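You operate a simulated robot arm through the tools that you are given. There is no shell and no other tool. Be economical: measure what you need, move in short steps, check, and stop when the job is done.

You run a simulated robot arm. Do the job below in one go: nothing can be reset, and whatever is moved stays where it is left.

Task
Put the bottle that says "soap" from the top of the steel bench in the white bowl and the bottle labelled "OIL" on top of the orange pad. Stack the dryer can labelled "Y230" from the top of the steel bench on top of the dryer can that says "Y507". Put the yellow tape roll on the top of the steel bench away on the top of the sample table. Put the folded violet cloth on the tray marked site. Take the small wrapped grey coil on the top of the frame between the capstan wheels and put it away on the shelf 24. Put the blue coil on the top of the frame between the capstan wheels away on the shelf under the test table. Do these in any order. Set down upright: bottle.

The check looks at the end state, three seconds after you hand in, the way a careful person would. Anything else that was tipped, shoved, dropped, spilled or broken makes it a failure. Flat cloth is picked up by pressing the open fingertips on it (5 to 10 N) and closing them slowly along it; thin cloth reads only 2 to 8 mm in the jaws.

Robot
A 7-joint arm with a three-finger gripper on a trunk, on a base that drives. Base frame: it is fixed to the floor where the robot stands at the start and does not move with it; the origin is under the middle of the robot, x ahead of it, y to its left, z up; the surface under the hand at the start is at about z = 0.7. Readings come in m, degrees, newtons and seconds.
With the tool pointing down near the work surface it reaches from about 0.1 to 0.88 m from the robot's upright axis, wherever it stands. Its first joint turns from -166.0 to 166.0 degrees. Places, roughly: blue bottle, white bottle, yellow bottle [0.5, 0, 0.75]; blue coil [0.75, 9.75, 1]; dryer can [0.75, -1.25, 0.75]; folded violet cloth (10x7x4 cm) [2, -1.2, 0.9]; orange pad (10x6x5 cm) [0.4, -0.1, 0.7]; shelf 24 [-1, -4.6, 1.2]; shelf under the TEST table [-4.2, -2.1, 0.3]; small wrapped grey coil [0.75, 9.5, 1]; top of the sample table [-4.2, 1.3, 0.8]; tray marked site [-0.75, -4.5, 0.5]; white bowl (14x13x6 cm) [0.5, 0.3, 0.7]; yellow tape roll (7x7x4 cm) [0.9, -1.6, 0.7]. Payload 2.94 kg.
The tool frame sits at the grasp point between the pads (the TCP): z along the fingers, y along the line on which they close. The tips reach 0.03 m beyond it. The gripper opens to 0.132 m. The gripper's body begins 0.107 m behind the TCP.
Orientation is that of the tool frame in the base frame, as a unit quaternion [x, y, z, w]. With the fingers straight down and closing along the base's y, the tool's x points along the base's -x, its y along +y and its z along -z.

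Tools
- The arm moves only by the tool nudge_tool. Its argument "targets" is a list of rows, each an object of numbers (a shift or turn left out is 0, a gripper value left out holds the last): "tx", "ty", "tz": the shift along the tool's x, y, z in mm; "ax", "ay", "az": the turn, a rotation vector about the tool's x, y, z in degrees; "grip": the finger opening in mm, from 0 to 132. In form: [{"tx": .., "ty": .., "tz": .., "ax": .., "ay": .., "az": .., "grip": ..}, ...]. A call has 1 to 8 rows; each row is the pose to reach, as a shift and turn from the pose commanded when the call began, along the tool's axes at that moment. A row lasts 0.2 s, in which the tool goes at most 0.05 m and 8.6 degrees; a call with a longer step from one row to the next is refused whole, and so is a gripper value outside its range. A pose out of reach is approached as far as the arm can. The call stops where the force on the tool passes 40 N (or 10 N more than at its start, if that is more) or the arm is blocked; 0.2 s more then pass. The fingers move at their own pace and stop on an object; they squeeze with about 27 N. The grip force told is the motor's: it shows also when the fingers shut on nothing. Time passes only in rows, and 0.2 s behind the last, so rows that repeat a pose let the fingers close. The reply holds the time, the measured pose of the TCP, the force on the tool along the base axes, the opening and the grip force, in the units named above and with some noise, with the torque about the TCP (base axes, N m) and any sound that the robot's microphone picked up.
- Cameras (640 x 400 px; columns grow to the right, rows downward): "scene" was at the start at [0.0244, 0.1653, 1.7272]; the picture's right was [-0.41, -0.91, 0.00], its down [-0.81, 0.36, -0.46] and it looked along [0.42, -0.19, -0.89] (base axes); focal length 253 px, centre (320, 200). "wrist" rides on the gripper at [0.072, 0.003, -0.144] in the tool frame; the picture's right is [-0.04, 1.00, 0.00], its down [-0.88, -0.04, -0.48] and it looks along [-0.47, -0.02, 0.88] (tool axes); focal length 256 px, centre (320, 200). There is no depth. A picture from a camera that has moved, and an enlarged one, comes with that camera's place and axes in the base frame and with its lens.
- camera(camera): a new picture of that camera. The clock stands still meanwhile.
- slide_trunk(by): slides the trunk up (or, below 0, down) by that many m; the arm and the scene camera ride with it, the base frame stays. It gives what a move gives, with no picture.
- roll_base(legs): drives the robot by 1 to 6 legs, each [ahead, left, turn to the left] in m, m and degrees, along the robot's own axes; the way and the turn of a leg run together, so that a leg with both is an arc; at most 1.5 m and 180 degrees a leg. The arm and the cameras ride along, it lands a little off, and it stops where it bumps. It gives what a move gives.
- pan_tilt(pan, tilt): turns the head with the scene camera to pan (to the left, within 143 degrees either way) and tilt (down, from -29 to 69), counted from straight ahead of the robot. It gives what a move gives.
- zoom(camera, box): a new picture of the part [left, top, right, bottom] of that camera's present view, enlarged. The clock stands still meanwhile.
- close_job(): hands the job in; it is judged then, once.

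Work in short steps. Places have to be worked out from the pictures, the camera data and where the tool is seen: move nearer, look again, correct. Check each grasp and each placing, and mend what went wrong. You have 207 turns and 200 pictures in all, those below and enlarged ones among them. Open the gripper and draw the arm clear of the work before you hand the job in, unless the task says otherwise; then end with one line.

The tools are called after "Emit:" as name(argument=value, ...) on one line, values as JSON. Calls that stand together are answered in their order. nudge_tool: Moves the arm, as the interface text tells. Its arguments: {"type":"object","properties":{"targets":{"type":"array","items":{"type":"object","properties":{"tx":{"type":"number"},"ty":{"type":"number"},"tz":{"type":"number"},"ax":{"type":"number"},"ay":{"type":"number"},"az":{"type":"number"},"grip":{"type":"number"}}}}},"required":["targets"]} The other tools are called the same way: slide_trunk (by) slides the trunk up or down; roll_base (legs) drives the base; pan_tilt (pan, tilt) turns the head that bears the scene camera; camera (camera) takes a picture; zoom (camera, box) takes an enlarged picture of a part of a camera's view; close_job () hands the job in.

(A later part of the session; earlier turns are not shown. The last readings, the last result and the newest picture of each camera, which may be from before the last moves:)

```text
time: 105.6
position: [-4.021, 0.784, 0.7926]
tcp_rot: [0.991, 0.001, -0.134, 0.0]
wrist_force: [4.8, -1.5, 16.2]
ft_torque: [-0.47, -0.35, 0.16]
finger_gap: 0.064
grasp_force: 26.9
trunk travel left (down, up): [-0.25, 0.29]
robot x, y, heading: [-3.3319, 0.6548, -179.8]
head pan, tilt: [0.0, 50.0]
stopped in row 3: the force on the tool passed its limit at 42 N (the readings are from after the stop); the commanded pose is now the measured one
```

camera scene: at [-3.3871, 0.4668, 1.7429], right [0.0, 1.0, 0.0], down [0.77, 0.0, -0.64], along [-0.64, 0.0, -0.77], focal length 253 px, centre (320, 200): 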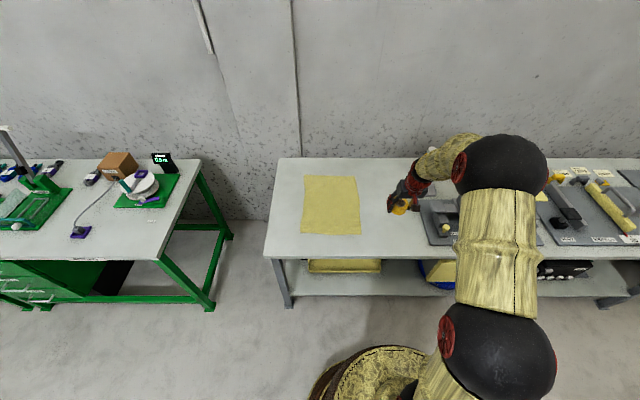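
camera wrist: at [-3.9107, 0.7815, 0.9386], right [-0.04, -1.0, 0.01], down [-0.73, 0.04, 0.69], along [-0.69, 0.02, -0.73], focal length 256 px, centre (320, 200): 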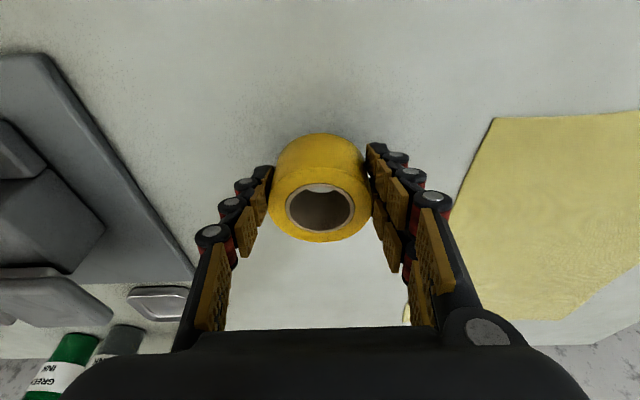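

Contact. I ease 1 mm up, open, and withdraw.

Emit:
nudge_tool(targets=[{"tx": -0.3, "tz": -1}, {"tx": -0.3, "tz": -1, "grip": 74}, {"tx": -0.3, "tz": -1, "grip": 90}, {"tx": -0.3, "tz": -1, "grip": 90}, {"tx": -8, "tz": -30}, {"tx": -18, "tz": -68}, {"tx": -28, "tz": -106}, {"tx": -38, "tz": -144}])

Emit:
camera(camera="wrist")

```text
time: 107.4
position: [-4.0195, 0.7831, 0.9398]
tcp_rot: [0.991, 0.002, -0.132, 0.001]
wrist_force: [-0.2, -0.5, -1.1]
ft_torque: [-0.01, 0.02, 0.01]
finger_gap: 0.0901
grasp_force: 0.0
trunk travel left (down, up): [-0.25, 0.29]
robot x, y, heading: [-3.3346, 0.6571, -179.5]
head pan, tilt: [0.0, 50.0]
```

```text
129 pictures are left
camera wrist: at [-3.9129, 0.781, 1.0588], right [-0.04, -1.0, 0.01], down [-0.72, 0.04, 0.69], along [-0.69, 0.02, -0.73], focal length 256 px, centre (320, 200)
```

wrist: 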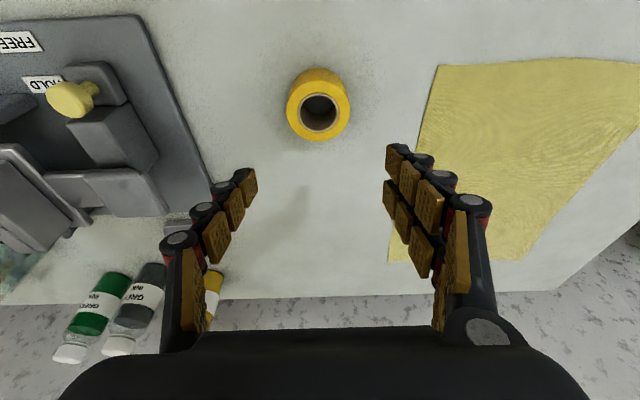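

Tape placed. Next the coils, far to +y. I raise, retract and untilt the arm, then look that way.

Emit:
nudge_tool(targets=[{"tx": -12, "tz": -45}, {"tx": -24, "tz": -90}, {"tx": -36, "tz": -135}, {"tx": 0, "tz": -160}, {"tx": 40, "tz": -180}, {"tx": 80, "tz": -200}, {"tx": 120, "tz": -220}, {"tx": 160, "tz": -230}])

Emit:
nudge_tool(targets=[{"tx": 40, "tz": -12, "ty": 20}, {"tx": 80, "tz": -22, "ty": 40}, {"tx": 110, "tz": -28, "ty": 70, "ay": 7}, {"tx": 120, "tz": -30, "ty": 90, "ay": 15}, {"tx": 120, "tz": -30, "ty": 90, "ay": 15}])

Emit:
roll_base(legs=[[-0.4, 0.0, 0], [0, 0, -90]])

Emit:
pan_tilt(pan=-30, tilt=20)

Emit:
camera(camera="scene")

```text
time: 109.2
position: [-3.8066, 0.7861, 1.1196]
tcp_rot: [0.991, 0.002, -0.132, 0.001]
wrist_force: [-0.3, -0.2, 0.0]
ft_torque: [0.08, 0.03, 0.03]
finger_gap: 0.0901
grasp_force: 0.0
trunk travel left (down, up): [-0.25, 0.29]
robot x, y, heading: [-3.3375, 0.653, -179.5]
head pan, tilt: [0.0, 50.0]
```

```text
time: 110.4
position: [-3.6786, 0.6953, 1.1166]
tcp_rot: [1.0, 0.002, -0.001, -0.001]
wrist_force: [-0.1, -0.3, -0.6]
ft_torque: [0.0, -0.02, -0.01]
finger_gap: 0.09
grasp_force: 0.0
trunk travel left (down, up): [-0.25, 0.29]
robot x, y, heading: [-3.3364, 0.6564, -179.9]
head pan, tilt: [0.0, 50.0]
```

```text
time: 116.8
position: [-2.8958, 1.0014, 1.1162]
tcp_rot: [0.708, -0.707, -0.001, -0.001]
wrist_force: [-0.5, -0.1, 0.4]
ft_torque: [0.03, -0.01, -0.01]
finger_gap: 0.09
grasp_force: 0.0
trunk travel left (down, up): [-0.25, 0.29]
robot x, y, heading: [-2.9311, 0.6549, 90.0]
head pan, tilt: [0.0, 50.0]
```

```text
time: 117.7
position: [-2.8937, 1.0012, 1.1168]
tcp_rot: [0.708, -0.706, -0.001, -0.001]
wrist_force: [0.2, -0.2, -0.3]
ft_torque: [-0.02, 0.02, 0.02]
finger_gap: 0.0897
grasp_force: 0.0
trunk travel left (down, up): [-0.25, 0.29]
robot x, y, heading: [-2.9322, 0.6589, 90.3]
head pan, tilt: [-30.0, 20.0]
```

```text
128 pictures are left
camera scene: at [-3.08, 0.7088, 1.7884], right [0.87, -0.5, 0.0], down [-0.17, -0.3, -0.94], along [0.47, 0.82, -0.34], focal length 253 px, centre (320, 200)
```

scene: 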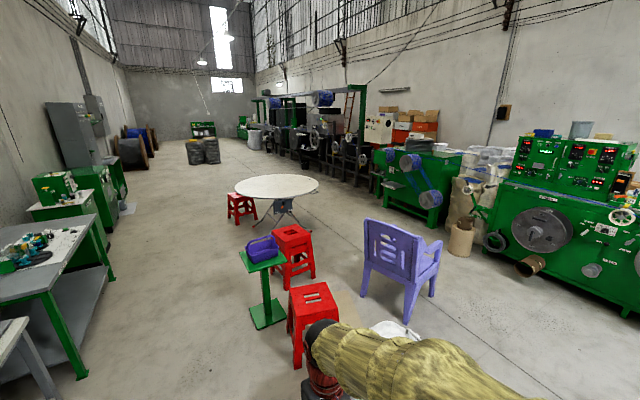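

The aisle at x≈-0.55 between the chair/round table and the machines is open. I drive back east, then north along it.

Emit:
roll_base(legs=[[-0.3, -1.2, 0], [0, -1.2, 0], [1.5, 0, 0], [1.5, 0, 0], [1.5, 0, 0]])

Emit:
camera(camera="scene")

```text
time: 150.4
position: [-0.4339, 5.1929, 1.1168]
tcp_rot: [-0.694, 0.72, 0.002, 0.002]
wrist_force: [-0.1, 0.4, 0.8]
ft_torque: [-0.03, -0.01, 0.0]
finger_gap: 0.0901
grasp_force: 0.1
trunk travel left (down, up): [-0.25, 0.29]
robot x, y, heading: [-0.4885, 4.8474, 88.0]
head pan, tilt: [-30.0, 20.0]
```

```text
127 pictures are left
camera scene: at [-0.6307, 4.9076, 1.7885], right [0.85, -0.53, 0.0], down [-0.18, -0.29, -0.94], along [0.5, 0.8, -0.34], focal length 253 px, centre (320, 200)
```

scene: 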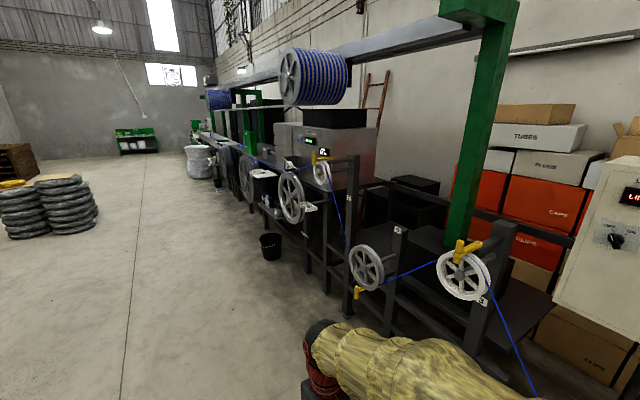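

Corridor is clear; I continue to y≈8.9.

Emit:
roll_base(legs=[[1.5, 0, 2], [1.5, 0, 0], [1.2, 0, 0]])

Emit:
pan_tilt(pan=-50, tilt=35)

Emit:
camera(camera="scene")

```text
time: 170.4
position: [-0.381, 9.3472, 1.1158]
tcp_rot: [-0.706, 0.708, 0.002, 0.001]
wrist_force: [-0.4, 0.4, 0.4]
ft_torque: [0.02, 0.0, 0.0]
finger_gap: 0.0898
grasp_force: 0.0
trunk travel left (down, up): [-0.25, 0.29]
robot x, y, heading: [-0.4221, 9.0048, 90.0]
head pan, tilt: [-30.0, 20.0]
```

```text
time: 171.2
position: [-0.3815, 9.3463, 1.1171]
tcp_rot: [-0.706, 0.708, 0.001, 0.001]
wrist_force: [-0.2, -0.1, -0.9]
ft_torque: [-0.02, 0.01, -0.01]
finger_gap: 0.0899
grasp_force: 0.0
trunk travel left (down, up): [-0.25, 0.29]
robot x, y, heading: [-0.415, 9.004, 89.8]
head pan, tilt: [-50.0, 35.0]
```

```text
126 pictures are left
camera scene: at [-0.5471, 9.0319, 1.7647], right [0.64, -0.77, 0.0], down [-0.44, -0.37, -0.82], along [0.63, 0.53, -0.57], focal length 253 px, centre (320, 200)
```

scene: 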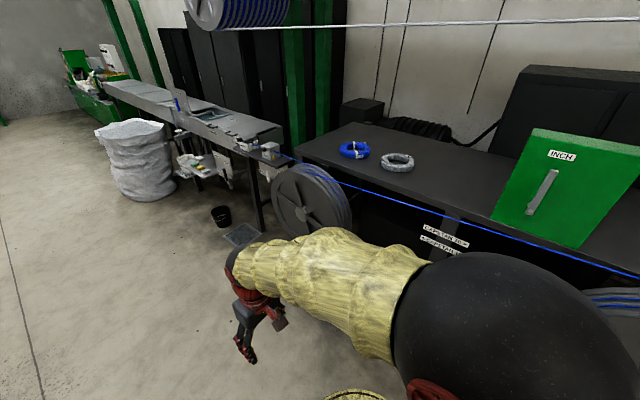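

The coils are on the dark frame top, with a blue wire running in front. I turn to face the frame (heading 0) and look again.

Emit:
roll_base(legs=[[0.6, 0, 0], [0, 0, -90]])

Emit:
pan_tilt(pan=0, tilt=45)

Emit:
camera(camera="scene")

```text
time: 178.4
position: [-0.0752, 9.5443, 1.1173]
tcp_rot: [0.011, 1.0, -0.001, 0.002]
wrist_force: [0.0, 0.0, 0.1]
ft_torque: [-0.01, 0.01, -0.01]
finger_gap: 0.0899
grasp_force: 0.1
trunk travel left (down, up): [-0.25, 0.29]
robot x, y, heading: [-0.4155, 9.5876, -1.2]
head pan, tilt: [-50.0, 35.0]
```

```text
time: 179.6
position: [-0.0753, 9.5434, 1.1171]
tcp_rot: [0.01, 1.0, 0.0, 0.001]
wrist_force: [-0.1, 0.4, 0.3]
ft_torque: [-0.02, 0.03, 0.02]
finger_gap: 0.0898
grasp_force: 0.2
trunk travel left (down, up): [-0.25, 0.29]
robot x, y, heading: [-0.4161, 9.5898, -1.3]
head pan, tilt: [0.0, 45.0]
```

```text
125 pictures are left
camera scene: at [-0.3666, 9.7795, 1.7498], right [-0.02, -1.0, 0.0], down [-0.71, 0.02, -0.71], along [0.71, -0.02, -0.71], focal length 253 px, centre (320, 200)
```

scene: 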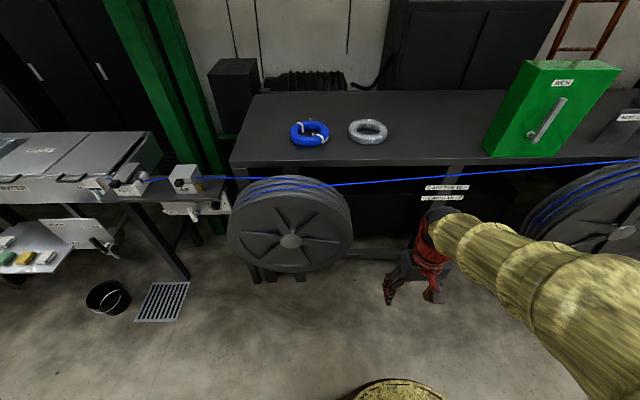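

Triangulating: blue coil (0.717, 9.803, ~1.11), grey (0.73, 9.52, ~1.11); frame front edge x≈0.52, wheels/wire ahead of it. I raise the trunk and drive to x≈-0.04.

Emit:
slide_trunk(by=0.27)

Emit:
roll_base(legs=[[0.37, 0.03, 1.3]])

Emit:
camera(camera="scene")

Emit:
camera(camera="wrist")

```text
time: 182.3
position: [-0.0753, 9.5418, 1.3883]
tcp_rot: [0.01, 1.0, 0.0, 0.002]
wrist_force: [-0.6, 0.2, -0.5]
ft_torque: [-0.01, 0.03, 0.01]
finger_gap: 0.09
grasp_force: 0.0
trunk travel left (down, up): [-0.52, 0.02]
robot x, y, heading: [-0.4191, 9.5915, -1.2]
head pan, tilt: [0.0, 45.0]
```

```text
time: 184.7
position: [0.2866, 9.5772, 1.3868]
tcp_rot: [0.0, 1.0, 0.0, 0.001]
wrist_force: [0.7, -0.6, 1.2]
ft_torque: [0.0, 0.06, 0.01]
finger_gap: 0.0903
grasp_force: 0.0
trunk travel left (down, up): [-0.52, 0.02]
robot x, y, heading: [-0.0601, 9.6164, 0.3]
head pan, tilt: [0.0, 45.0]
```

```text
124 pictures are left
camera scene: at [-0.0076, 9.8072, 2.0197], right [0.0, -1.0, 0.0], down [-0.71, 0.0, -0.71], along [0.71, 0.0, -0.71], focal length 253 px, centre (320, 200)
```

scene: 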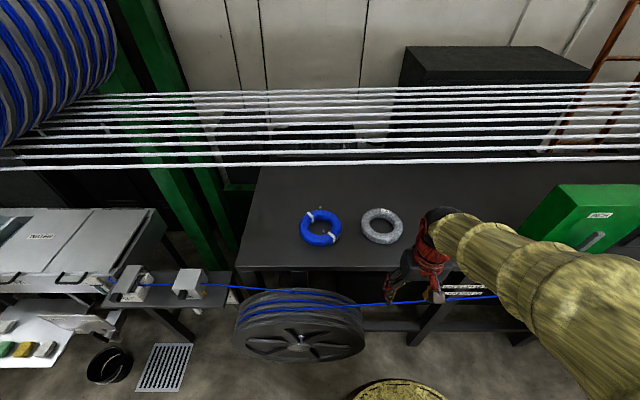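

```text
123 pictures are left
camera wrist: at [0.2147, 9.5799, 1.5293], right [0.04, 1.0, 0.0], down [0.88, -0.04, 0.48], along [0.48, -0.02, -0.88], focal length 256 px, centre (320, 200)
```

wrist: 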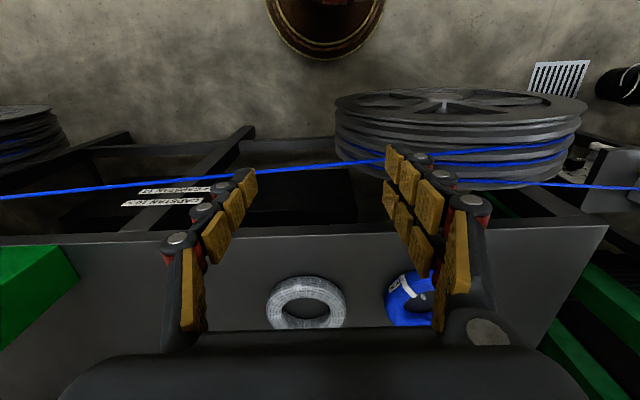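

The wire computes to x≈0.38, z≈1.09; ropes hang overhead at z≈1.76. I lower the trunk 0.15 so the elbow stays well under the ropes, then advance the tool over the wire.

Emit:
slide_trunk(by=-0.13)

Emit:
nudge_tool(targets=[{"tx": -45, "ty": 20, "tz": -10}, {"tx": -90, "ty": 40, "tz": -20}, {"tx": -135, "ty": 60, "tz": -30}, {"tx": -180, "ty": 80, "tz": -30}, {"tx": -220, "ty": 100, "tz": -30}, {"tx": -260, "ty": 120, "tz": -30}, {"tx": -290, "ty": 130, "tz": -30}, {"tx": -290, "ty": 130, "tz": -30}])

Emit:
camera(camera="wrist")

Emit:
camera(camera="scene")

```text
time: 186.2
position: [0.2876, 9.5763, 1.2569]
tcp_rot: [0.0, 1.0, 0.0, 0.002]
wrist_force: [-0.8, 0.0, -0.7]
ft_torque: [-0.02, 0.0, 0.01]
finger_gap: 0.0899
grasp_force: 0.0
trunk travel left (down, up): [-0.39, 0.15]
robot x, y, heading: [-0.0616, 9.6188, -0.1]
head pan, tilt: [0.0, 45.0]
```

```text
refused: row 1 steps farther than a row can; nothing moved
```

```text
122 pictures are left
camera wrist: at [0.2135, 9.5798, 1.3997], right [0.04, 1.0, 0.0], down [0.88, -0.04, 0.48], along [0.48, -0.02, -0.88], focal length 256 px, centre (320, 200)
```

wrist: 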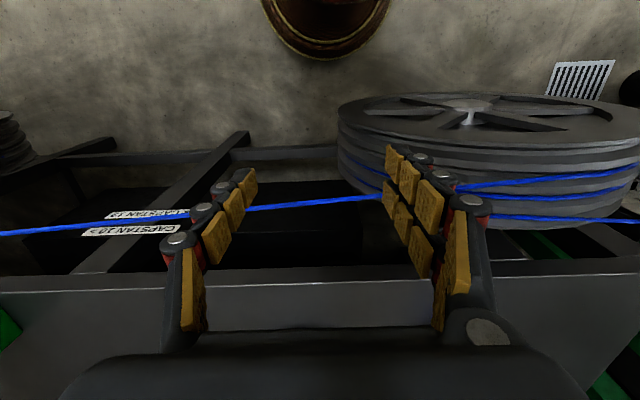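

```text
121 pictures are left
camera scene: at [-0.0092, 9.807, 1.8899], right [0.0, -1.0, 0.0], down [-0.71, 0.0, -0.71], along [0.71, 0.0, -0.71], focal length 253 px, centre (320, 200)
```

scene: 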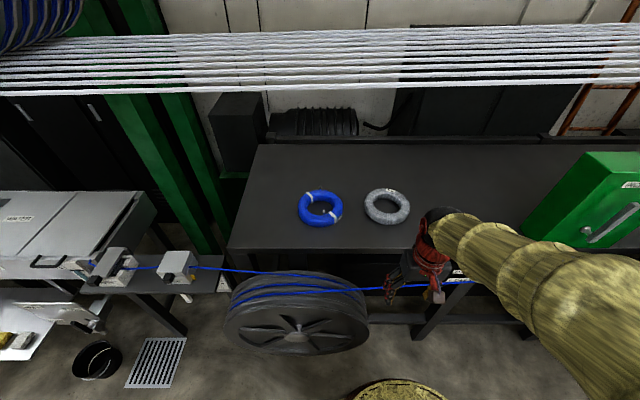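

I send a legal path: forward and left over the wire at z≈1.30.

Emit:
nudge_tool(targets=[{"tx": -38, "ty": 20, "tz": -6}, {"tx": -76, "ty": 40, "tz": -12}, {"tx": -114, "ty": 60, "tz": -18}, {"tx": -152, "ty": 80, "tz": -24}, {"tx": -190, "ty": 100, "tz": -30}, {"tx": -228, "ty": 120, "tz": -36}, {"tx": -266, "ty": 140, "tz": -42}, {"tx": -304, "ty": 160, "tz": -42}])

Emit:
camera(camera="wrist")

Emit:
camera(camera="scene")

```text
time: 188.0
position: [0.5934, 9.736, 1.2984]
tcp_rot: [0.0, 1.0, 0.0, 0.002]
wrist_force: [0.5, 1.3, 0.1]
ft_torque: [-0.03, 0.02, 0.0]
finger_gap: 0.0899
grasp_force: 0.0
trunk travel left (down, up): [-0.39, 0.15]
robot x, y, heading: [-0.0559, 9.6153, 0.1]
head pan, tilt: [0.0, 45.0]
```

```text
120 pictures are left
camera wrist: at [0.5211, 9.7395, 1.4407], right [0.04, 1.0, 0.0], down [0.88, -0.04, 0.48], along [0.48, -0.02, -0.88], focal length 256 px, centre (320, 200)
```

wrist: 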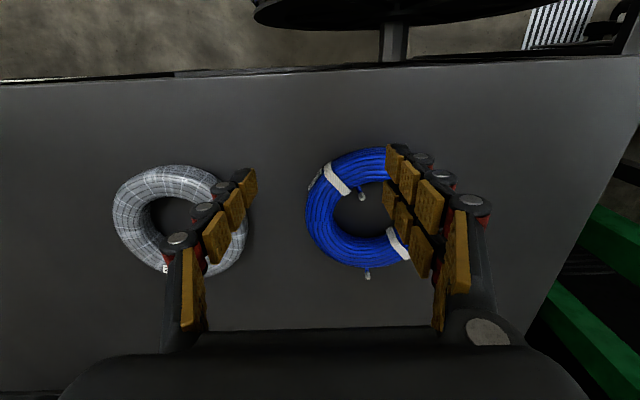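

```text
119 pictures are left
camera scene: at [-0.0067, 9.808, 1.8896], right [0.0, -1.0, 0.0], down [-0.71, 0.0, -0.71], along [0.71, 0.0, -0.71], focal length 253 px, centre (320, 200)
```

scene: 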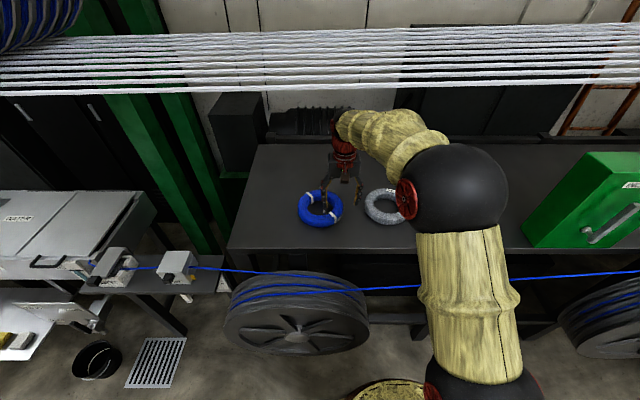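

Blue ring centre is at about (0.738, 9.80, ~1.08), diameter ~0.19, tube ~5 cm. I'll grip its -y side with the tool pitched 45° (so it can later go under a table). First I pitch and approach to a pre-grasp.

Emit:
nudge_tool(targets=[{"tx": -5, "ay": -7.5}, {"tx": -15, "ay": -15}, {"tx": -30, "ty": -3, "tz": 10, "ay": -22.5}, {"tx": -50, "ty": -6, "tz": 25, "ay": -30}, {"tx": -70, "ty": -7, "tz": 45, "ay": -37.5}, {"tx": -85, "ty": -7, "tz": 65, "ay": -45}, {"tx": -90, "ty": -7, "tz": 85, "ay": -45}, {"tx": -90, "ty": -7, "tz": 85, "ay": -45}])

Emit:
camera(camera="wrist")

Emit:
camera(camera="scene")

```text
time: 189.8
position: [0.6813, 9.7278, 1.2153]
tcp_rot: [-0.001, 0.923, 0.0, 0.385]
wrist_force: [-0.2, 0.4, -0.4]
ft_torque: [0.01, 0.0, 0.0]
finger_gap: 0.0901
grasp_force: 0.0
trunk travel left (down, up): [-0.39, 0.15]
robot x, y, heading: [-0.0544, 9.6181, 0.4]
head pan, tilt: [0.0, 45.0]
```

```text
118 pictures are left
camera wrist: at [0.5289, 9.7314, 1.2641], right [0.03, 1.0, 0.03], down [0.28, -0.04, 0.96], along [0.96, -0.02, -0.28], focal length 256 px, centre (320, 200)
```

wrist: 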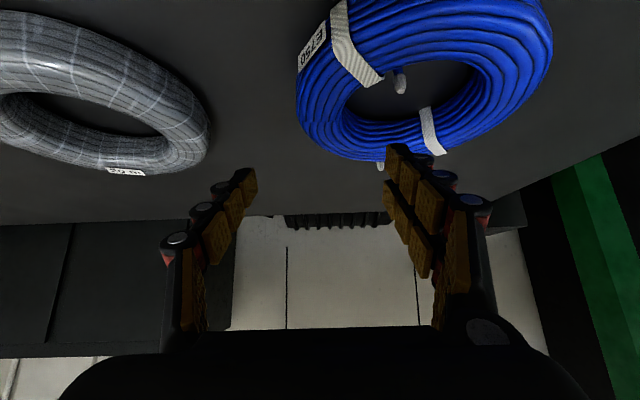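

```text
117 pictures are left
camera scene: at [-0.0097, 9.807, 1.8898], right [0.0, -1.0, 0.0], down [-0.71, 0.0, -0.71], along [0.71, 0.0, -0.71], focal length 253 px, centre (320, 200)
```

scene: 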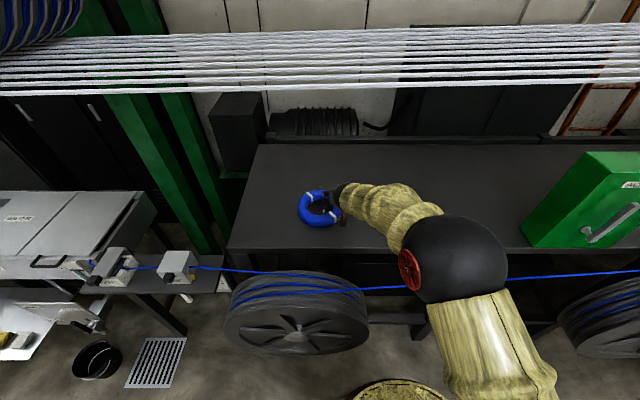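

The -y tube centre computes to (0.745, 9.730). I move above and descend part-way.

Emit:
nudge_tool(targets=[{"tx": -24, "ty": 1, "tz": 24}, {"tx": -45, "ty": 1, "tz": 45}, {"tx": -20, "ty": 1, "tz": 70}, {"tx": 3, "ty": 1, "tz": 92}, {"tx": 16, "ty": 1, "tz": 105}, {"tx": 16, "ty": 1, "tz": 105}])

Emit:
camera(camera="wrist")

Emit:
zoom(camera="scene", box=[270, 150, 430, 250])

```text
time: 191.2
position: [0.7444, 9.7332, 1.1311]
tcp_rot: [0.0, 0.922, 0.0, 0.386]
wrist_force: [-3.7, 3.2, 14.5]
ft_torque: [0.89, -0.03, 0.13]
finger_gap: 0.098
grasp_force: 5.4
trunk travel left (down, up): [-0.39, 0.15]
robot x, y, heading: [-0.0552, 9.616, 0.2]
head pan, tilt: [0.0, 45.0]
```

```text
116 pictures are left
camera wrist: at [0.5906, 9.7355, 1.1798], right [0.03, 1.0, 0.03], down [0.28, -0.04, 0.96], along [0.96, -0.02, -0.28], focal length 256 px, centre (320, 200)
```

wrist: 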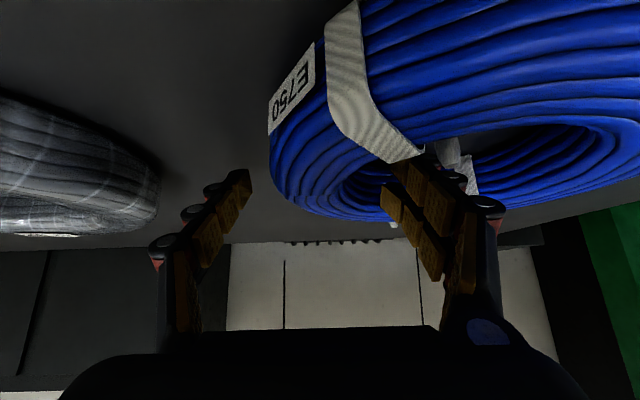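

```text
4.00 times, centred on (350, 200) of scene
camera zoom: at [-0.0112, 9.8077, 1.8899], right [0.0, -1.0, 0.0], down [-0.71, 0.0, -0.71], along [0.71, 0.0, -0.71], focal length 1012 px, centre (200, 200)
```

zoom: 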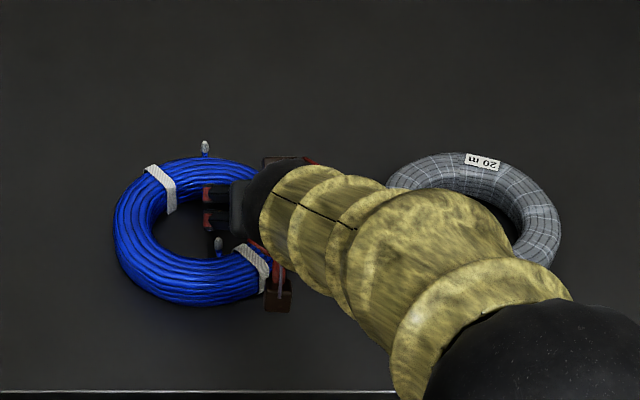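

Inner finger touched the tube; the ring centre is really nearer y≈9.815. I back up, shift +20 mm in y and look.

Emit:
nudge_tool(targets=[{"tx": -18, "tz": -18}, {"tx": -25, "tz": -25, "ty": 0, "grip": 90}, {"tx": -25, "tz": -25, "ty": 20, "grip": 90}, {"tx": -25, "tz": -25, "ty": 20}])

Emit:
camera(camera="wrist")

Emit:
zoom(camera="scene", box=[290, 175, 370, 235])

```text
time: 192.2
position: [0.7449, 9.7519, 1.1629]
tcp_rot: [0.001, 0.924, -0.001, 0.383]
wrist_force: [0.8, -0.2, -0.3]
ft_torque: [0.02, -0.01, 0.01]
finger_gap: 0.0899
grasp_force: 0.0
trunk travel left (down, up): [-0.39, 0.15]
robot x, y, heading: [-0.0574, 9.6182, 0.1]
head pan, tilt: [0.0, 45.0]
```

```text
114 pictures are left
camera wrist: at [0.592, 9.7554, 1.2134], right [0.03, 1.0, 0.03], down [0.28, -0.04, 0.96], along [0.96, -0.02, -0.28], focal length 256 px, centre (320, 200)
```

wrist: 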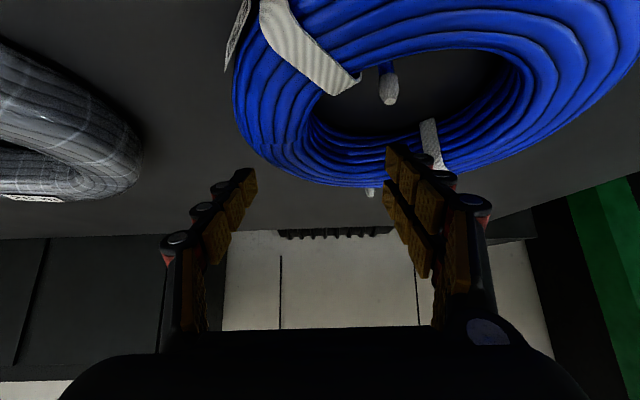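

```text
6.67 times, centred on (330, 205) of scene
camera zoom: at [-0.0086, 9.8069, 1.8898], right [0.0, -1.0, 0.0], down [-0.71, 0.0, -0.71], along [0.71, 0.0, -0.71], focal length 1686 px, centre (253, 167)
```

zoom: 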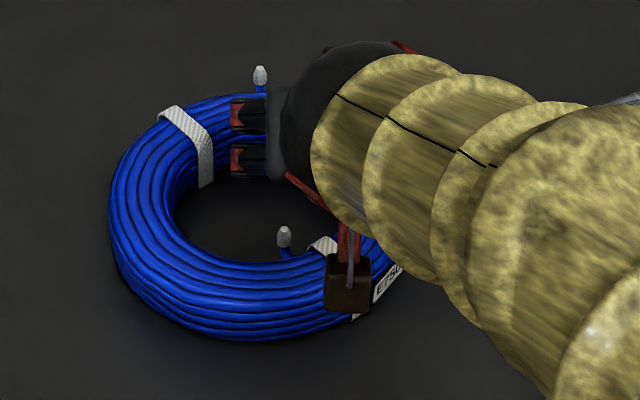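

A cable-end stub stands in the hole on the -y side (that is what I touched). I grip the +y side instead: move to y≈9.88 and look.

Emit:
nudge_tool(targets=[{"tx": -8, "tz": -8, "ty": 40}, {"tx": -12, "tz": -4, "ty": 85}, {"tx": -8, "tz": 0, "ty": 128, "grip": 86}, {"tx": -6, "tz": 2, "ty": 128}])

Emit:
camera(camera="wrist")

Emit:
zoom(camera="scene", box=[280, 165, 360, 225])

```text
time: 193.2
position: [0.7482, 9.8764, 1.1673]
tcp_rot: [-0.001, 0.923, 0.001, 0.384]
wrist_force: [0.4, -0.4, 0.1]
ft_torque: [0.02, 0.03, 0.02]
finger_gap: 0.0859
grasp_force: 0.0
trunk travel left (down, up): [-0.39, 0.15]
robot x, y, heading: [-0.0579, 9.6152, -0.0]
head pan, tilt: [0.0, 45.0]
```

```text
112 pictures are left
camera wrist: at [0.5953, 9.8798, 1.2168], right [0.03, 1.0, 0.03], down [0.28, -0.04, 0.96], along [0.96, -0.02, -0.28], focal length 256 px, centre (320, 200)
```

wrist: 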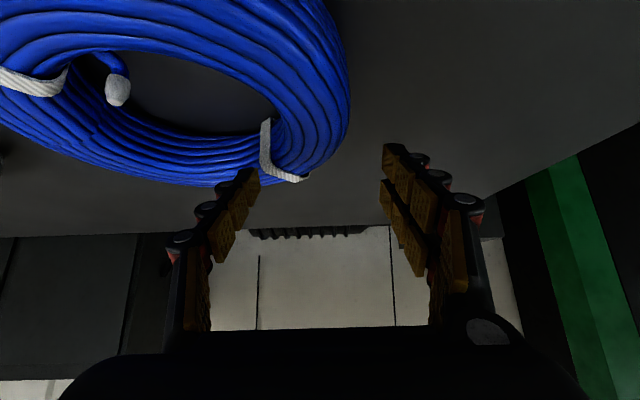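

```text
6.67 times, centred on (320, 195) of scene
camera zoom: at [-0.0091, 9.8067, 1.8898], right [0.0, -1.0, 0.0], down [-0.71, 0.0, -0.71], along [0.71, 0.0, -0.71], focal length 1686 px, centre (320, 233)
```

zoom: 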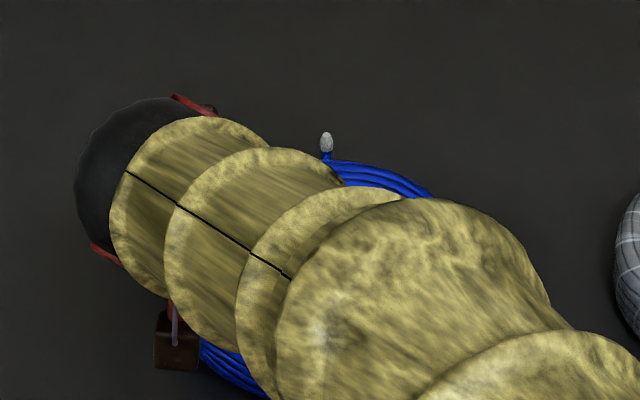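

The +y tube centre is at about (0.755, 9.873), hole side free. I descend vertically.

Emit:
nudge_tool(targets=[{"tx": 17, "ty": -3, "tz": 23}, {"tx": 29, "ty": -3, "tz": 35}, {"tx": 40, "ty": -3, "tz": 46}, {"tx": 46, "ty": -3, "tz": 52}, {"tx": 46, "ty": -3, "tz": 52}])

Emit:
camera(camera="wrist")

```text
time: 194.1
position: [0.7619, 9.8842, 1.1273]
tcp_rot: [0.001, 0.918, 0.007, 0.397]
wrist_force: [-3.2, 4.3, 10.2]
ft_torque: [0.58, 0.11, 0.08]
finger_gap: 0.0963
grasp_force: 5.7
trunk travel left (down, up): [-0.39, 0.15]
robot x, y, heading: [-0.0571, 9.613, -0.2]
head pan, tilt: [0.0, 45.0]
stopped in row 4: the force on the tool passed its limit at 45 N (the readings are from after the stop); the commanded pose is now the measured one
```

```text
110 pictures are left
camera wrist: at [0.6065, 9.885, 1.1729], right [0.02, 1.0, 0.05], down [0.26, -0.05, 0.97], along [0.97, -0.01, -0.26], focal length 256 px, centre (320, 200)
```

wrist: 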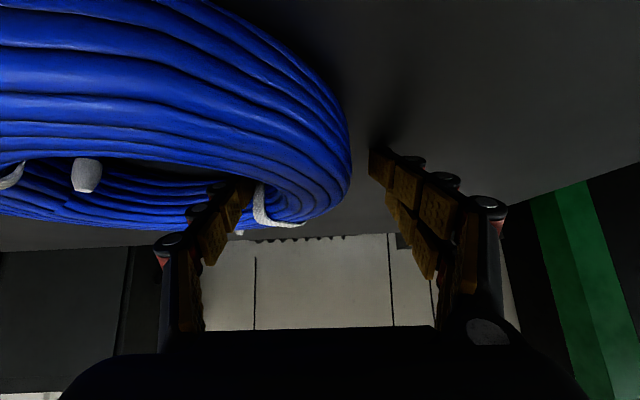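

The fingertip pressed on the far inner side of the hole. I back up, reduce pitch to ~32°, and shift 25 mm toward the robot.

Emit:
nudge_tool(targets=[{"tx": -20, "tz": -20}, {"tx": -33, "tz": -31, "grip": 86}, {"tx": -25, "tz": -40, "ay": 7}, {"tx": -16, "ty": -10, "tz": -49, "ay": 14.5}, {"tx": -16, "ty": -10, "tz": -49, "ay": 14.5}])

Emit:
camera(camera="wrist")

```text
time: 195.3
position: [0.7353, 9.8699, 1.1699]
tcp_rot: [0.0, 0.962, 0.006, 0.275]
wrist_force: [-0.1, -0.2, 0.4]
ft_torque: [-0.01, 0.03, 0.0]
finger_gap: 0.0861
grasp_force: 0.1
trunk travel left (down, up): [-0.39, 0.15]
robot x, y, heading: [-0.0584, 9.6166, 0.1]
head pan, tilt: [0.0, 45.0]
```

```text
109 pictures are left
camera wrist: at [0.5984, 9.8725, 1.2522], right [0.03, 1.0, 0.03], down [0.5, -0.05, 0.87], along [0.87, -0.01, -0.5], focal length 256 px, centre (320, 200)
```

wrist: 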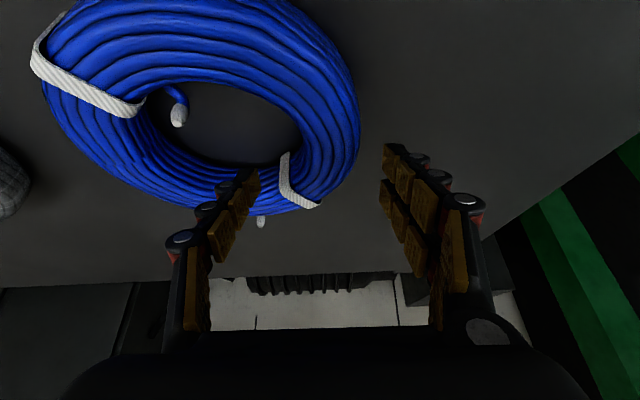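

The +y tube centre is now at y≈9.882, hole clear at x≈0.735. I descend vertically.

Emit:
nudge_tool(targets=[{"tx": 0, "ty": 11, "tz": 0}, {"tx": 16, "ty": 11, "tz": 25}, {"tx": 26, "ty": 11, "tz": 42}, {"tx": 32, "ty": 11, "tz": 51}, {"tx": 37, "ty": 11, "tz": 59}, {"tx": 37, "ty": 11, "tz": 59}])

Emit:
camera(camera="wrist")

```text
time: 196.3
position: [0.7434, 9.8899, 1.1253]
tcp_rot: [0.001, 0.957, 0.013, 0.289]
wrist_force: [-0.4, 1.6, 12.5]
ft_torque: [0.21, 0.06, 0.19]
finger_gap: 0.0958
grasp_force: 5.3
trunk travel left (down, up): [-0.39, 0.15]
robot x, y, heading: [-0.0562, 9.6165, -0.2]
head pan, tilt: [0.0, 45.0]
stopped in row 5: the force on the tool passed its limit at 45 N (the readings are from after the stop); the commanded pose is now the measured one
```

```text
108 pictures are left
camera wrist: at [0.6037, 9.8892, 1.2052], right [0.03, 1.0, 0.05], down [0.47, -0.06, 0.88], along [0.88, 0.0, -0.47], focal length 256 px, centre (320, 200)
```

wrist: 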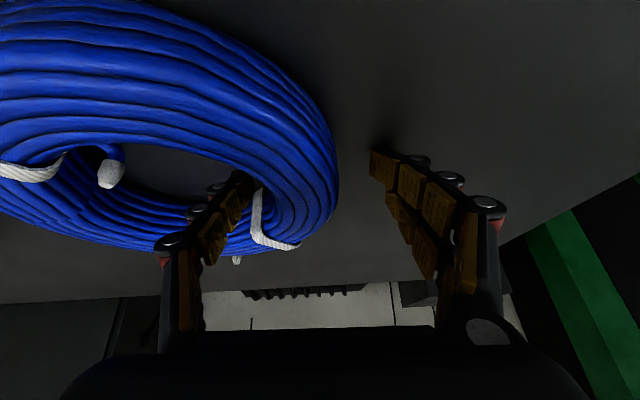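

Both fingertips met the frame top (z≈1.095), so the ring sits higher than assumed and the fingers already straddle the tube. I lift 7 mm and close.

Emit:
nudge_tool(targets=[{"tx": -4, "tz": -6, "grip": 86}, {"tx": -4, "tz": -6, "grip": 60}, {"tx": -4, "tz": -6, "grip": 35}, {"tx": -4, "tz": -6, "grip": 25}, {"tx": -4, "tz": -6, "grip": 25}, {"tx": -4, "tz": -6, "grip": 25}])

Emit:
camera(camera="wrist")

```text
time: 197.7
position: [0.7423, 9.8944, 1.1366]
tcp_rot: [0.001, 0.957, 0.015, 0.29]
wrist_force: [-9.1, 18.2, 33.7]
ft_torque: [1.44, 0.4, 0.11]
finger_gap: 0.0405
grasp_force: 11.3
trunk travel left (down, up): [-0.39, 0.15]
robot x, y, heading: [-0.058, 9.6196, 0.0]
head pan, tilt: [0.0, 45.0]
```

```text
107 pictures are left
camera wrist: at [0.6012, 9.8926, 1.2147], right [0.03, 1.0, 0.05], down [0.47, -0.06, 0.88], along [0.88, 0.0, -0.47], focal length 256 px, centre (320, 200)
```

wrist: 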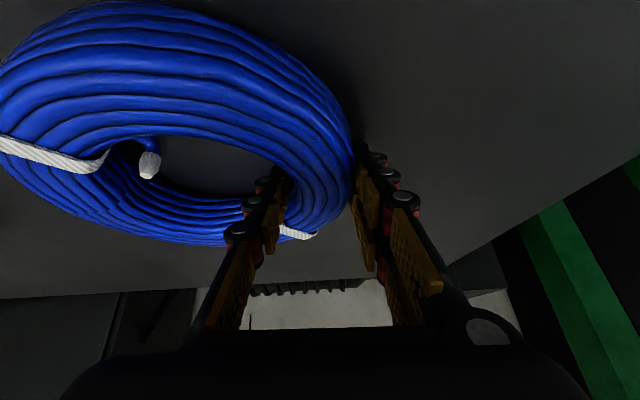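

Fingers are on the tube but there's load (33 N up). I raise 5 mm while closing fully.

Emit:
nudge_tool(targets=[{"tx": -2, "tz": -3, "grip": 25}, {"tx": -3, "tz": -5, "grip": 25}, {"tx": -3, "tz": -5, "grip": 25}])

Emit:
camera(camera="wrist")

Emit:
zoom(camera="scene", box=[270, 155, 390, 235])

```text
time: 198.5
position: [0.7426, 9.887, 1.1357]
tcp_rot: [0.001, 0.958, 0.012, 0.285]
wrist_force: [0.5, 7.8, 25.1]
ft_torque: [0.31, -0.42, -0.02]
finger_gap: 0.0386
grasp_force: 27.3
trunk travel left (down, up): [-0.39, 0.15]
robot x, y, heading: [-0.0581, 9.6145, 0.2]
head pan, tilt: [0.0, 45.0]
```

```text
106 pictures are left
camera wrist: at [0.6027, 9.8876, 1.2161], right [0.03, 1.0, 0.05], down [0.47, -0.06, 0.88], along [0.88, -0.01, -0.48], focal length 256 px, centre (320, 200)
```

wrist: 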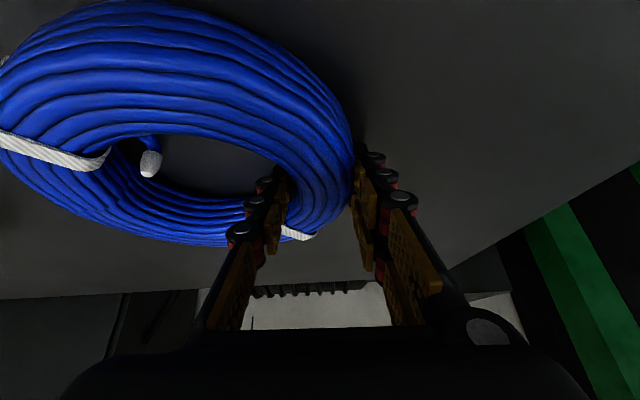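

```text
5.00 times, centred on (330, 195) of scene
camera zoom: at [-0.0117, 9.8073, 1.8899], right [0.0, -1.0, 0.0], down [-0.71, 0.0, -0.71], along [0.71, 0.0, -0.71], focal length 1264 px, centre (270, 225)
```

zoom: 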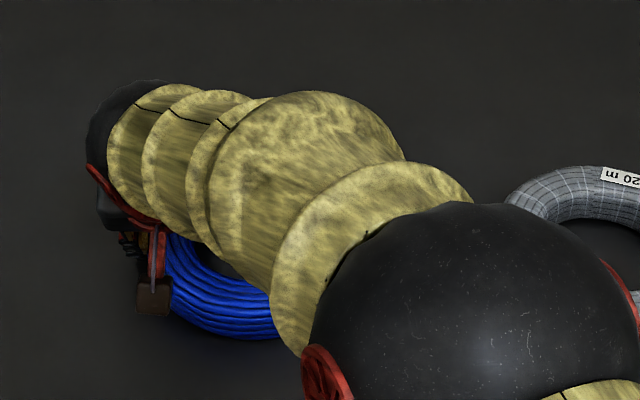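

Grip is firm (38.6 mm, 27 N). I lift and check.

Emit:
nudge_tool(targets=[{"tx": -5, "tz": -8}, {"tx": -16, "tz": -25}, {"tx": -33, "tz": -50}, {"tx": -49, "tz": -75}, {"tx": -65, "tz": -101}, {"tx": -82, "tz": -126}, {"tx": -82, "tz": -126}])

Emit:
camera(camera="wrist")

Emit:
zoom(camera="scene", box=[230, 135, 430, 260])

```text
time: 200.1
position: [0.7448, 9.8817, 1.2829]
tcp_rot: [0.001, 0.959, 0.012, 0.284]
wrist_force: [0.6, -0.3, -5.9]
ft_torque: [0.41, 0.06, 0.05]
finger_gap: 0.0352
grasp_force: 27.2
trunk travel left (down, up): [-0.39, 0.15]
robot x, y, heading: [-0.059, 9.6128, -0.0]
head pan, tilt: [0.0, 45.0]
```

```text
104 pictures are left
camera wrist: at [0.6048, 9.8822, 1.3633], right [0.03, 1.0, 0.05], down [0.48, -0.06, 0.88], along [0.88, -0.01, -0.48], focal length 256 px, centre (320, 200)
```

wrist: 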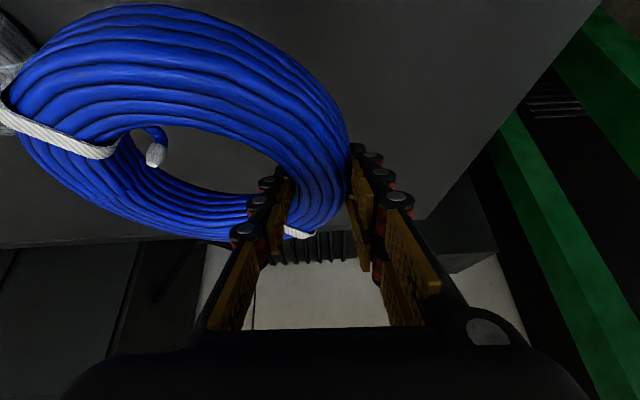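

```text
3.20 times, centred on (330, 198) of scene
camera zoom: at [-0.0078, 9.8077, 1.8896], right [0.0, -1.0, 0.0], down [-0.71, 0.0, -0.71], along [0.71, 0.0, -0.71], focal length 809 px, centre (288, 208)
```

zoom: 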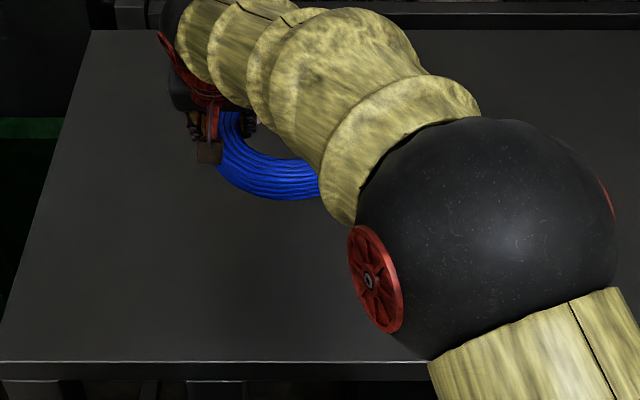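

Coil lifted (~0.6 kg). I raise a little and back the base straight out, then fold the arm in.

Emit:
roll_base(legs=[[-0.5, 0, 0]])

Emit:
camera(camera="scene")

Emit:
camera(camera="wrist")

```text
time: 203.1
position: [0.2353, 9.8825, 1.284]
tcp_rot: [-0.001, 0.958, 0.012, 0.285]
wrist_force: [-0.2, 0.1, -5.3]
ft_torque: [0.44, 0.01, -0.02]
finger_gap: 0.0359
grasp_force: 27.3
trunk travel left (down, up): [-0.39, 0.15]
robot x, y, heading: [-0.5659, 9.6158, 0.1]
head pan, tilt: [0.0, 45.0]
```

```text
102 pictures are left
camera scene: at [-0.517, 9.8067, 1.8897], right [0.0, -1.0, 0.0], down [-0.71, 0.0, -0.71], along [0.71, 0.0, -0.71], focal length 253 px, centre (320, 200)
```

scene: 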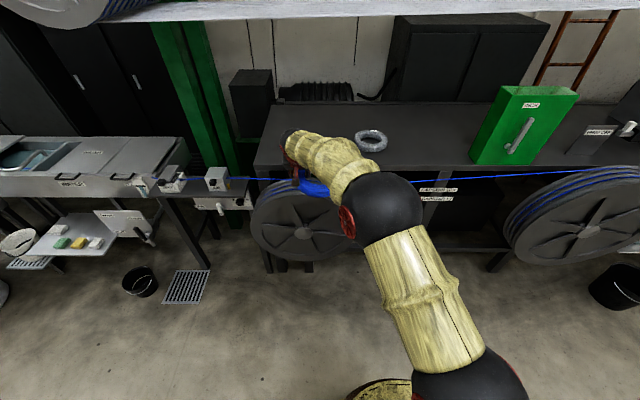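

```text
101 pictures are left
camera wrist: at [0.096, 9.883, 1.3641], right [0.03, 1.0, 0.05], down [0.48, -0.06, 0.88], along [0.88, 0.0, -0.48], focal length 256 px, centre (320, 200)
```

wrist: 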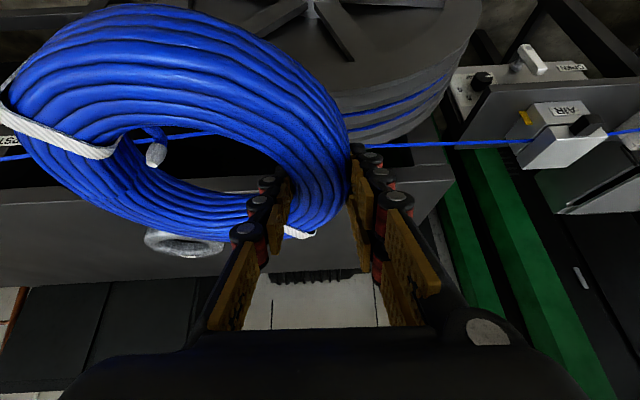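

Coil stays firmly held and clear of the wire. I fold the arm in.

Emit:
nudge_tool(targets=[{"tx": 33, "ty": -24, "tz": -21}, {"tx": 66, "ty": -48, "tz": -42}, {"tx": 99, "ty": -72, "tz": -64}, {"tx": 132, "ty": -96, "tz": -85}, {"tx": 165, "ty": -120, "tz": -107}, {"tx": 198, "ty": -144, "tz": -128}, {"tx": 231, "ty": -168, "tz": -150}, {"tx": 264, "ty": -192, "tz": -172}])

Emit:
slide_trunk(by=-0.14)

Emit:
roll_base(legs=[[-0.05, 0, -90], [1.5, 0, 0], [1.5, 0, 0], [1.5, 0, 0], [1.5, 0, 0], [1.5, 0, 0]])

Emit:
pan_tilt(pan=40, tilt=20)

Emit:
camera(camera="scene")

```text
time: 204.9
position: [-0.079, 9.6908, 1.2766]
tcp_rot: [0.0, 0.958, 0.012, 0.286]
wrist_force: [-0.8, 0.0, -5.4]
ft_torque: [0.39, 0.03, 0.01]
finger_gap: 0.0357
grasp_force: 27.8
trunk travel left (down, up): [-0.39, 0.15]
robot x, y, heading: [-0.5659, 9.6119, 0.1]
head pan, tilt: [0.0, 45.0]
```

```text
time: 206.6
position: [-0.077, 9.6926, 1.1357]
tcp_rot: [0.0, 0.959, 0.012, 0.284]
wrist_force: [0.6, 0.6, -5.2]
ft_torque: [0.44, 0.06, 0.01]
finger_gap: 0.0353
grasp_force: 27.2
trunk travel left (down, up): [-0.25, 0.29]
robot x, y, heading: [-0.5634, 9.6154, 0.4]
head pan, tilt: [0.0, 45.0]
```

```text
time: 245.8
position: [-0.8022, 1.6914, 1.1364]
tcp_rot: [0.702, 0.653, -0.2, 0.203]
wrist_force: [0.1, -0.4, -5.8]
ft_torque: [0.02, -0.39, 0.01]
finger_gap: 0.0352
grasp_force: 26.7
trunk travel left (down, up): [-0.25, 0.29]
robot x, y, heading: [-0.8415, 2.1792, -93.9]
head pan, tilt: [0.0, 45.0]
```

```text
time: 246.9
position: [-0.802, 1.6929, 1.1358]
tcp_rot: [0.702, 0.652, -0.201, 0.203]
wrist_force: [-0.8, -0.2, -5.7]
ft_torque: [0.01, -0.44, 0.01]
finger_gap: 0.035
grasp_force: 27.3
trunk travel left (down, up): [-0.25, 0.29]
robot x, y, heading: [-0.8485, 2.1801, -93.9]
head pan, tilt: [40.0, 20.0]
```

```text
100 pictures are left
camera scene: at [-0.6018, 2.1245, 1.7884], right [-0.81, -0.59, 0.0], down [-0.2, 0.28, -0.94], along [0.55, -0.76, -0.34], focal length 253 px, centre (320, 200)
```

scene: 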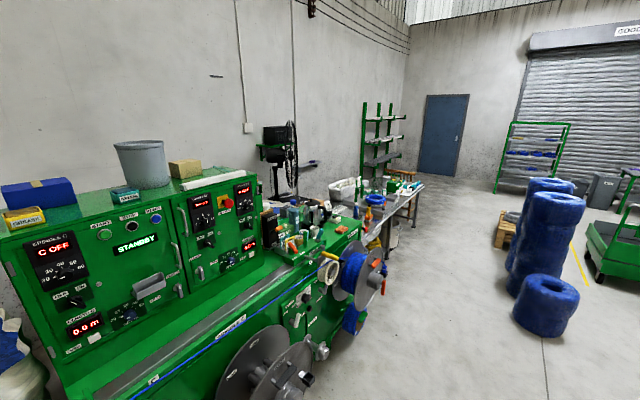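

Coil still held. I continue south, then west below the basket to (-3.0, 0.33), and turn to face the test table side.

Emit:
roll_base(legs=[[1.5, 0, 3.9], [0.4, 0, 0], [0, -1.3, 0], [0, -0.8, 0], [0, 0, -45]])

Emit:
pan_tilt(pan=10, tilt=25)

Emit:
camera(camera="scene")

```text
time: 248.3
position: [-0.8038, 1.6399, 1.1353]
tcp_rot: [0.702, 0.654, -0.199, 0.202]
wrist_force: [0.7, 0.4, -5.1]
ft_torque: [-0.01, -0.39, 0.0]
finger_gap: 0.0352
grasp_force: 27.6
trunk travel left (down, up): [-0.25, 0.29]
robot x, y, heading: [-0.8479, 2.1248, -94.1]
head pan, tilt: [40.0, 20.0]
stopped in leg 1: the robot was blocked; the commanded pose is now the measured one
```

```text
time: 249.3
position: [-0.8037, 1.6383, 1.1358]
tcp_rot: [0.701, 0.654, -0.199, 0.203]
wrist_force: [0.4, -0.4, -5.8]
ft_torque: [0.01, -0.43, 0.0]
finger_gap: 0.0352
grasp_force: 26.6
trunk travel left (down, up): [-0.25, 0.29]
robot x, y, heading: [-0.8464, 2.1296, -93.9]
head pan, tilt: [10.0, 25.0]
```

```text
99 pictures are left
camera scene: at [-0.6502, 2.0551, 1.7803], right [-0.99, -0.11, 0.0], down [-0.05, 0.42, -0.91], along [0.1, -0.9, -0.42], focal length 253 px, centre (320, 200)
```

scene: 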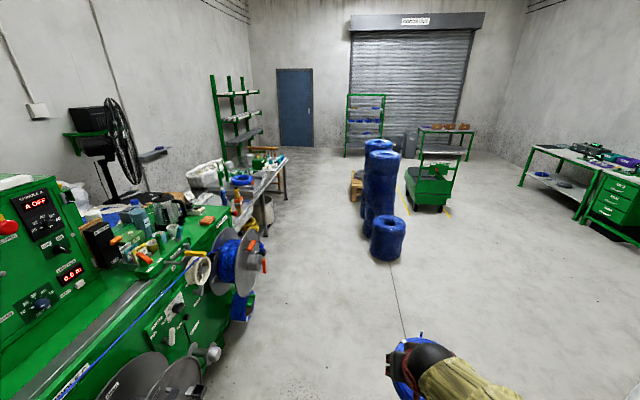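

The base was blocked after 5 cm. I look around to see what it met.

Emit:
pan_tilt(pan=-50, tilt=60)

Emit:
camera(camera="scene")

Emit:
pan_tilt(pan=40, tilt=60)

Emit:
camera(camera="scene")

```text
time: 250.6
position: [-0.804, 1.6385, 1.1351]
tcp_rot: [0.701, 0.654, -0.2, 0.202]
wrist_force: [0.2, 0.1, -6.1]
ft_torque: [0.03, -0.43, -0.01]
finger_gap: 0.0351
grasp_force: 27.3
trunk travel left (down, up): [-0.25, 0.29]
robot x, y, heading: [-0.8482, 2.1273, -93.8]
head pan, tilt: [-50.0, 60.0]
```

```text
98 pictures are left
camera scene: at [-0.714, 2.1073, 1.7303], right [-0.59, 0.81, 0.0], down [0.7, 0.51, -0.5], along [-0.4, -0.3, -0.87], focal length 253 px, centre (320, 200)
```

scene: 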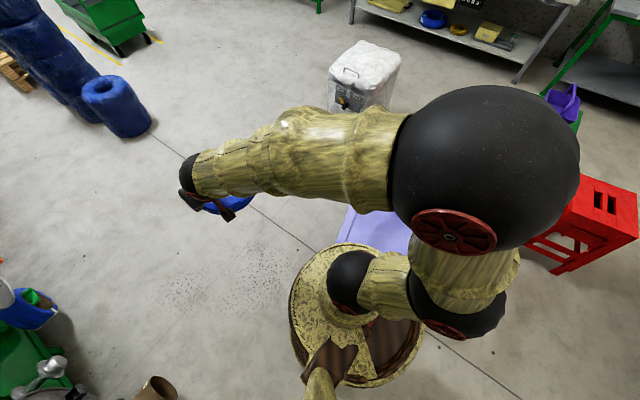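

```text
time: 252.2
position: [-0.8046, 1.6389, 1.1352]
tcp_rot: [0.701, 0.654, -0.199, 0.203]
wrist_force: [-0.1, 0.4, -5.7]
ft_torque: [-0.01, -0.42, -0.02]
finger_gap: 0.035
grasp_force: 27.3
trunk travel left (down, up): [-0.25, 0.29]
robot x, y, heading: [-0.8487, 2.1305, -93.8]
head pan, tilt: [40.0, 60.0]
```

```text
97 pictures are left
camera scene: at [-0.6209, 2.0929, 1.7303], right [-0.81, -0.59, 0.0], down [-0.51, 0.7, -0.5], along [0.29, -0.4, -0.87], focal length 253 px, centre (320, 200)
```

scene: 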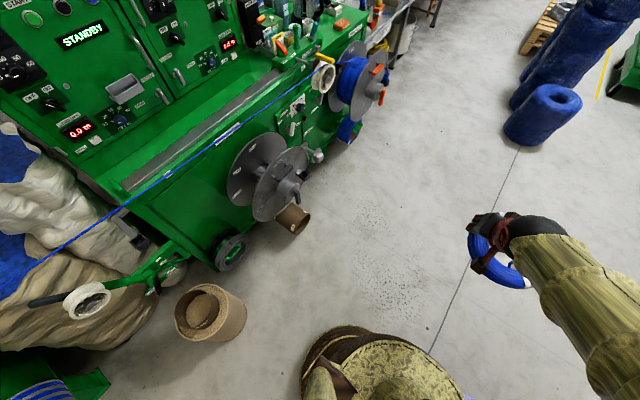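

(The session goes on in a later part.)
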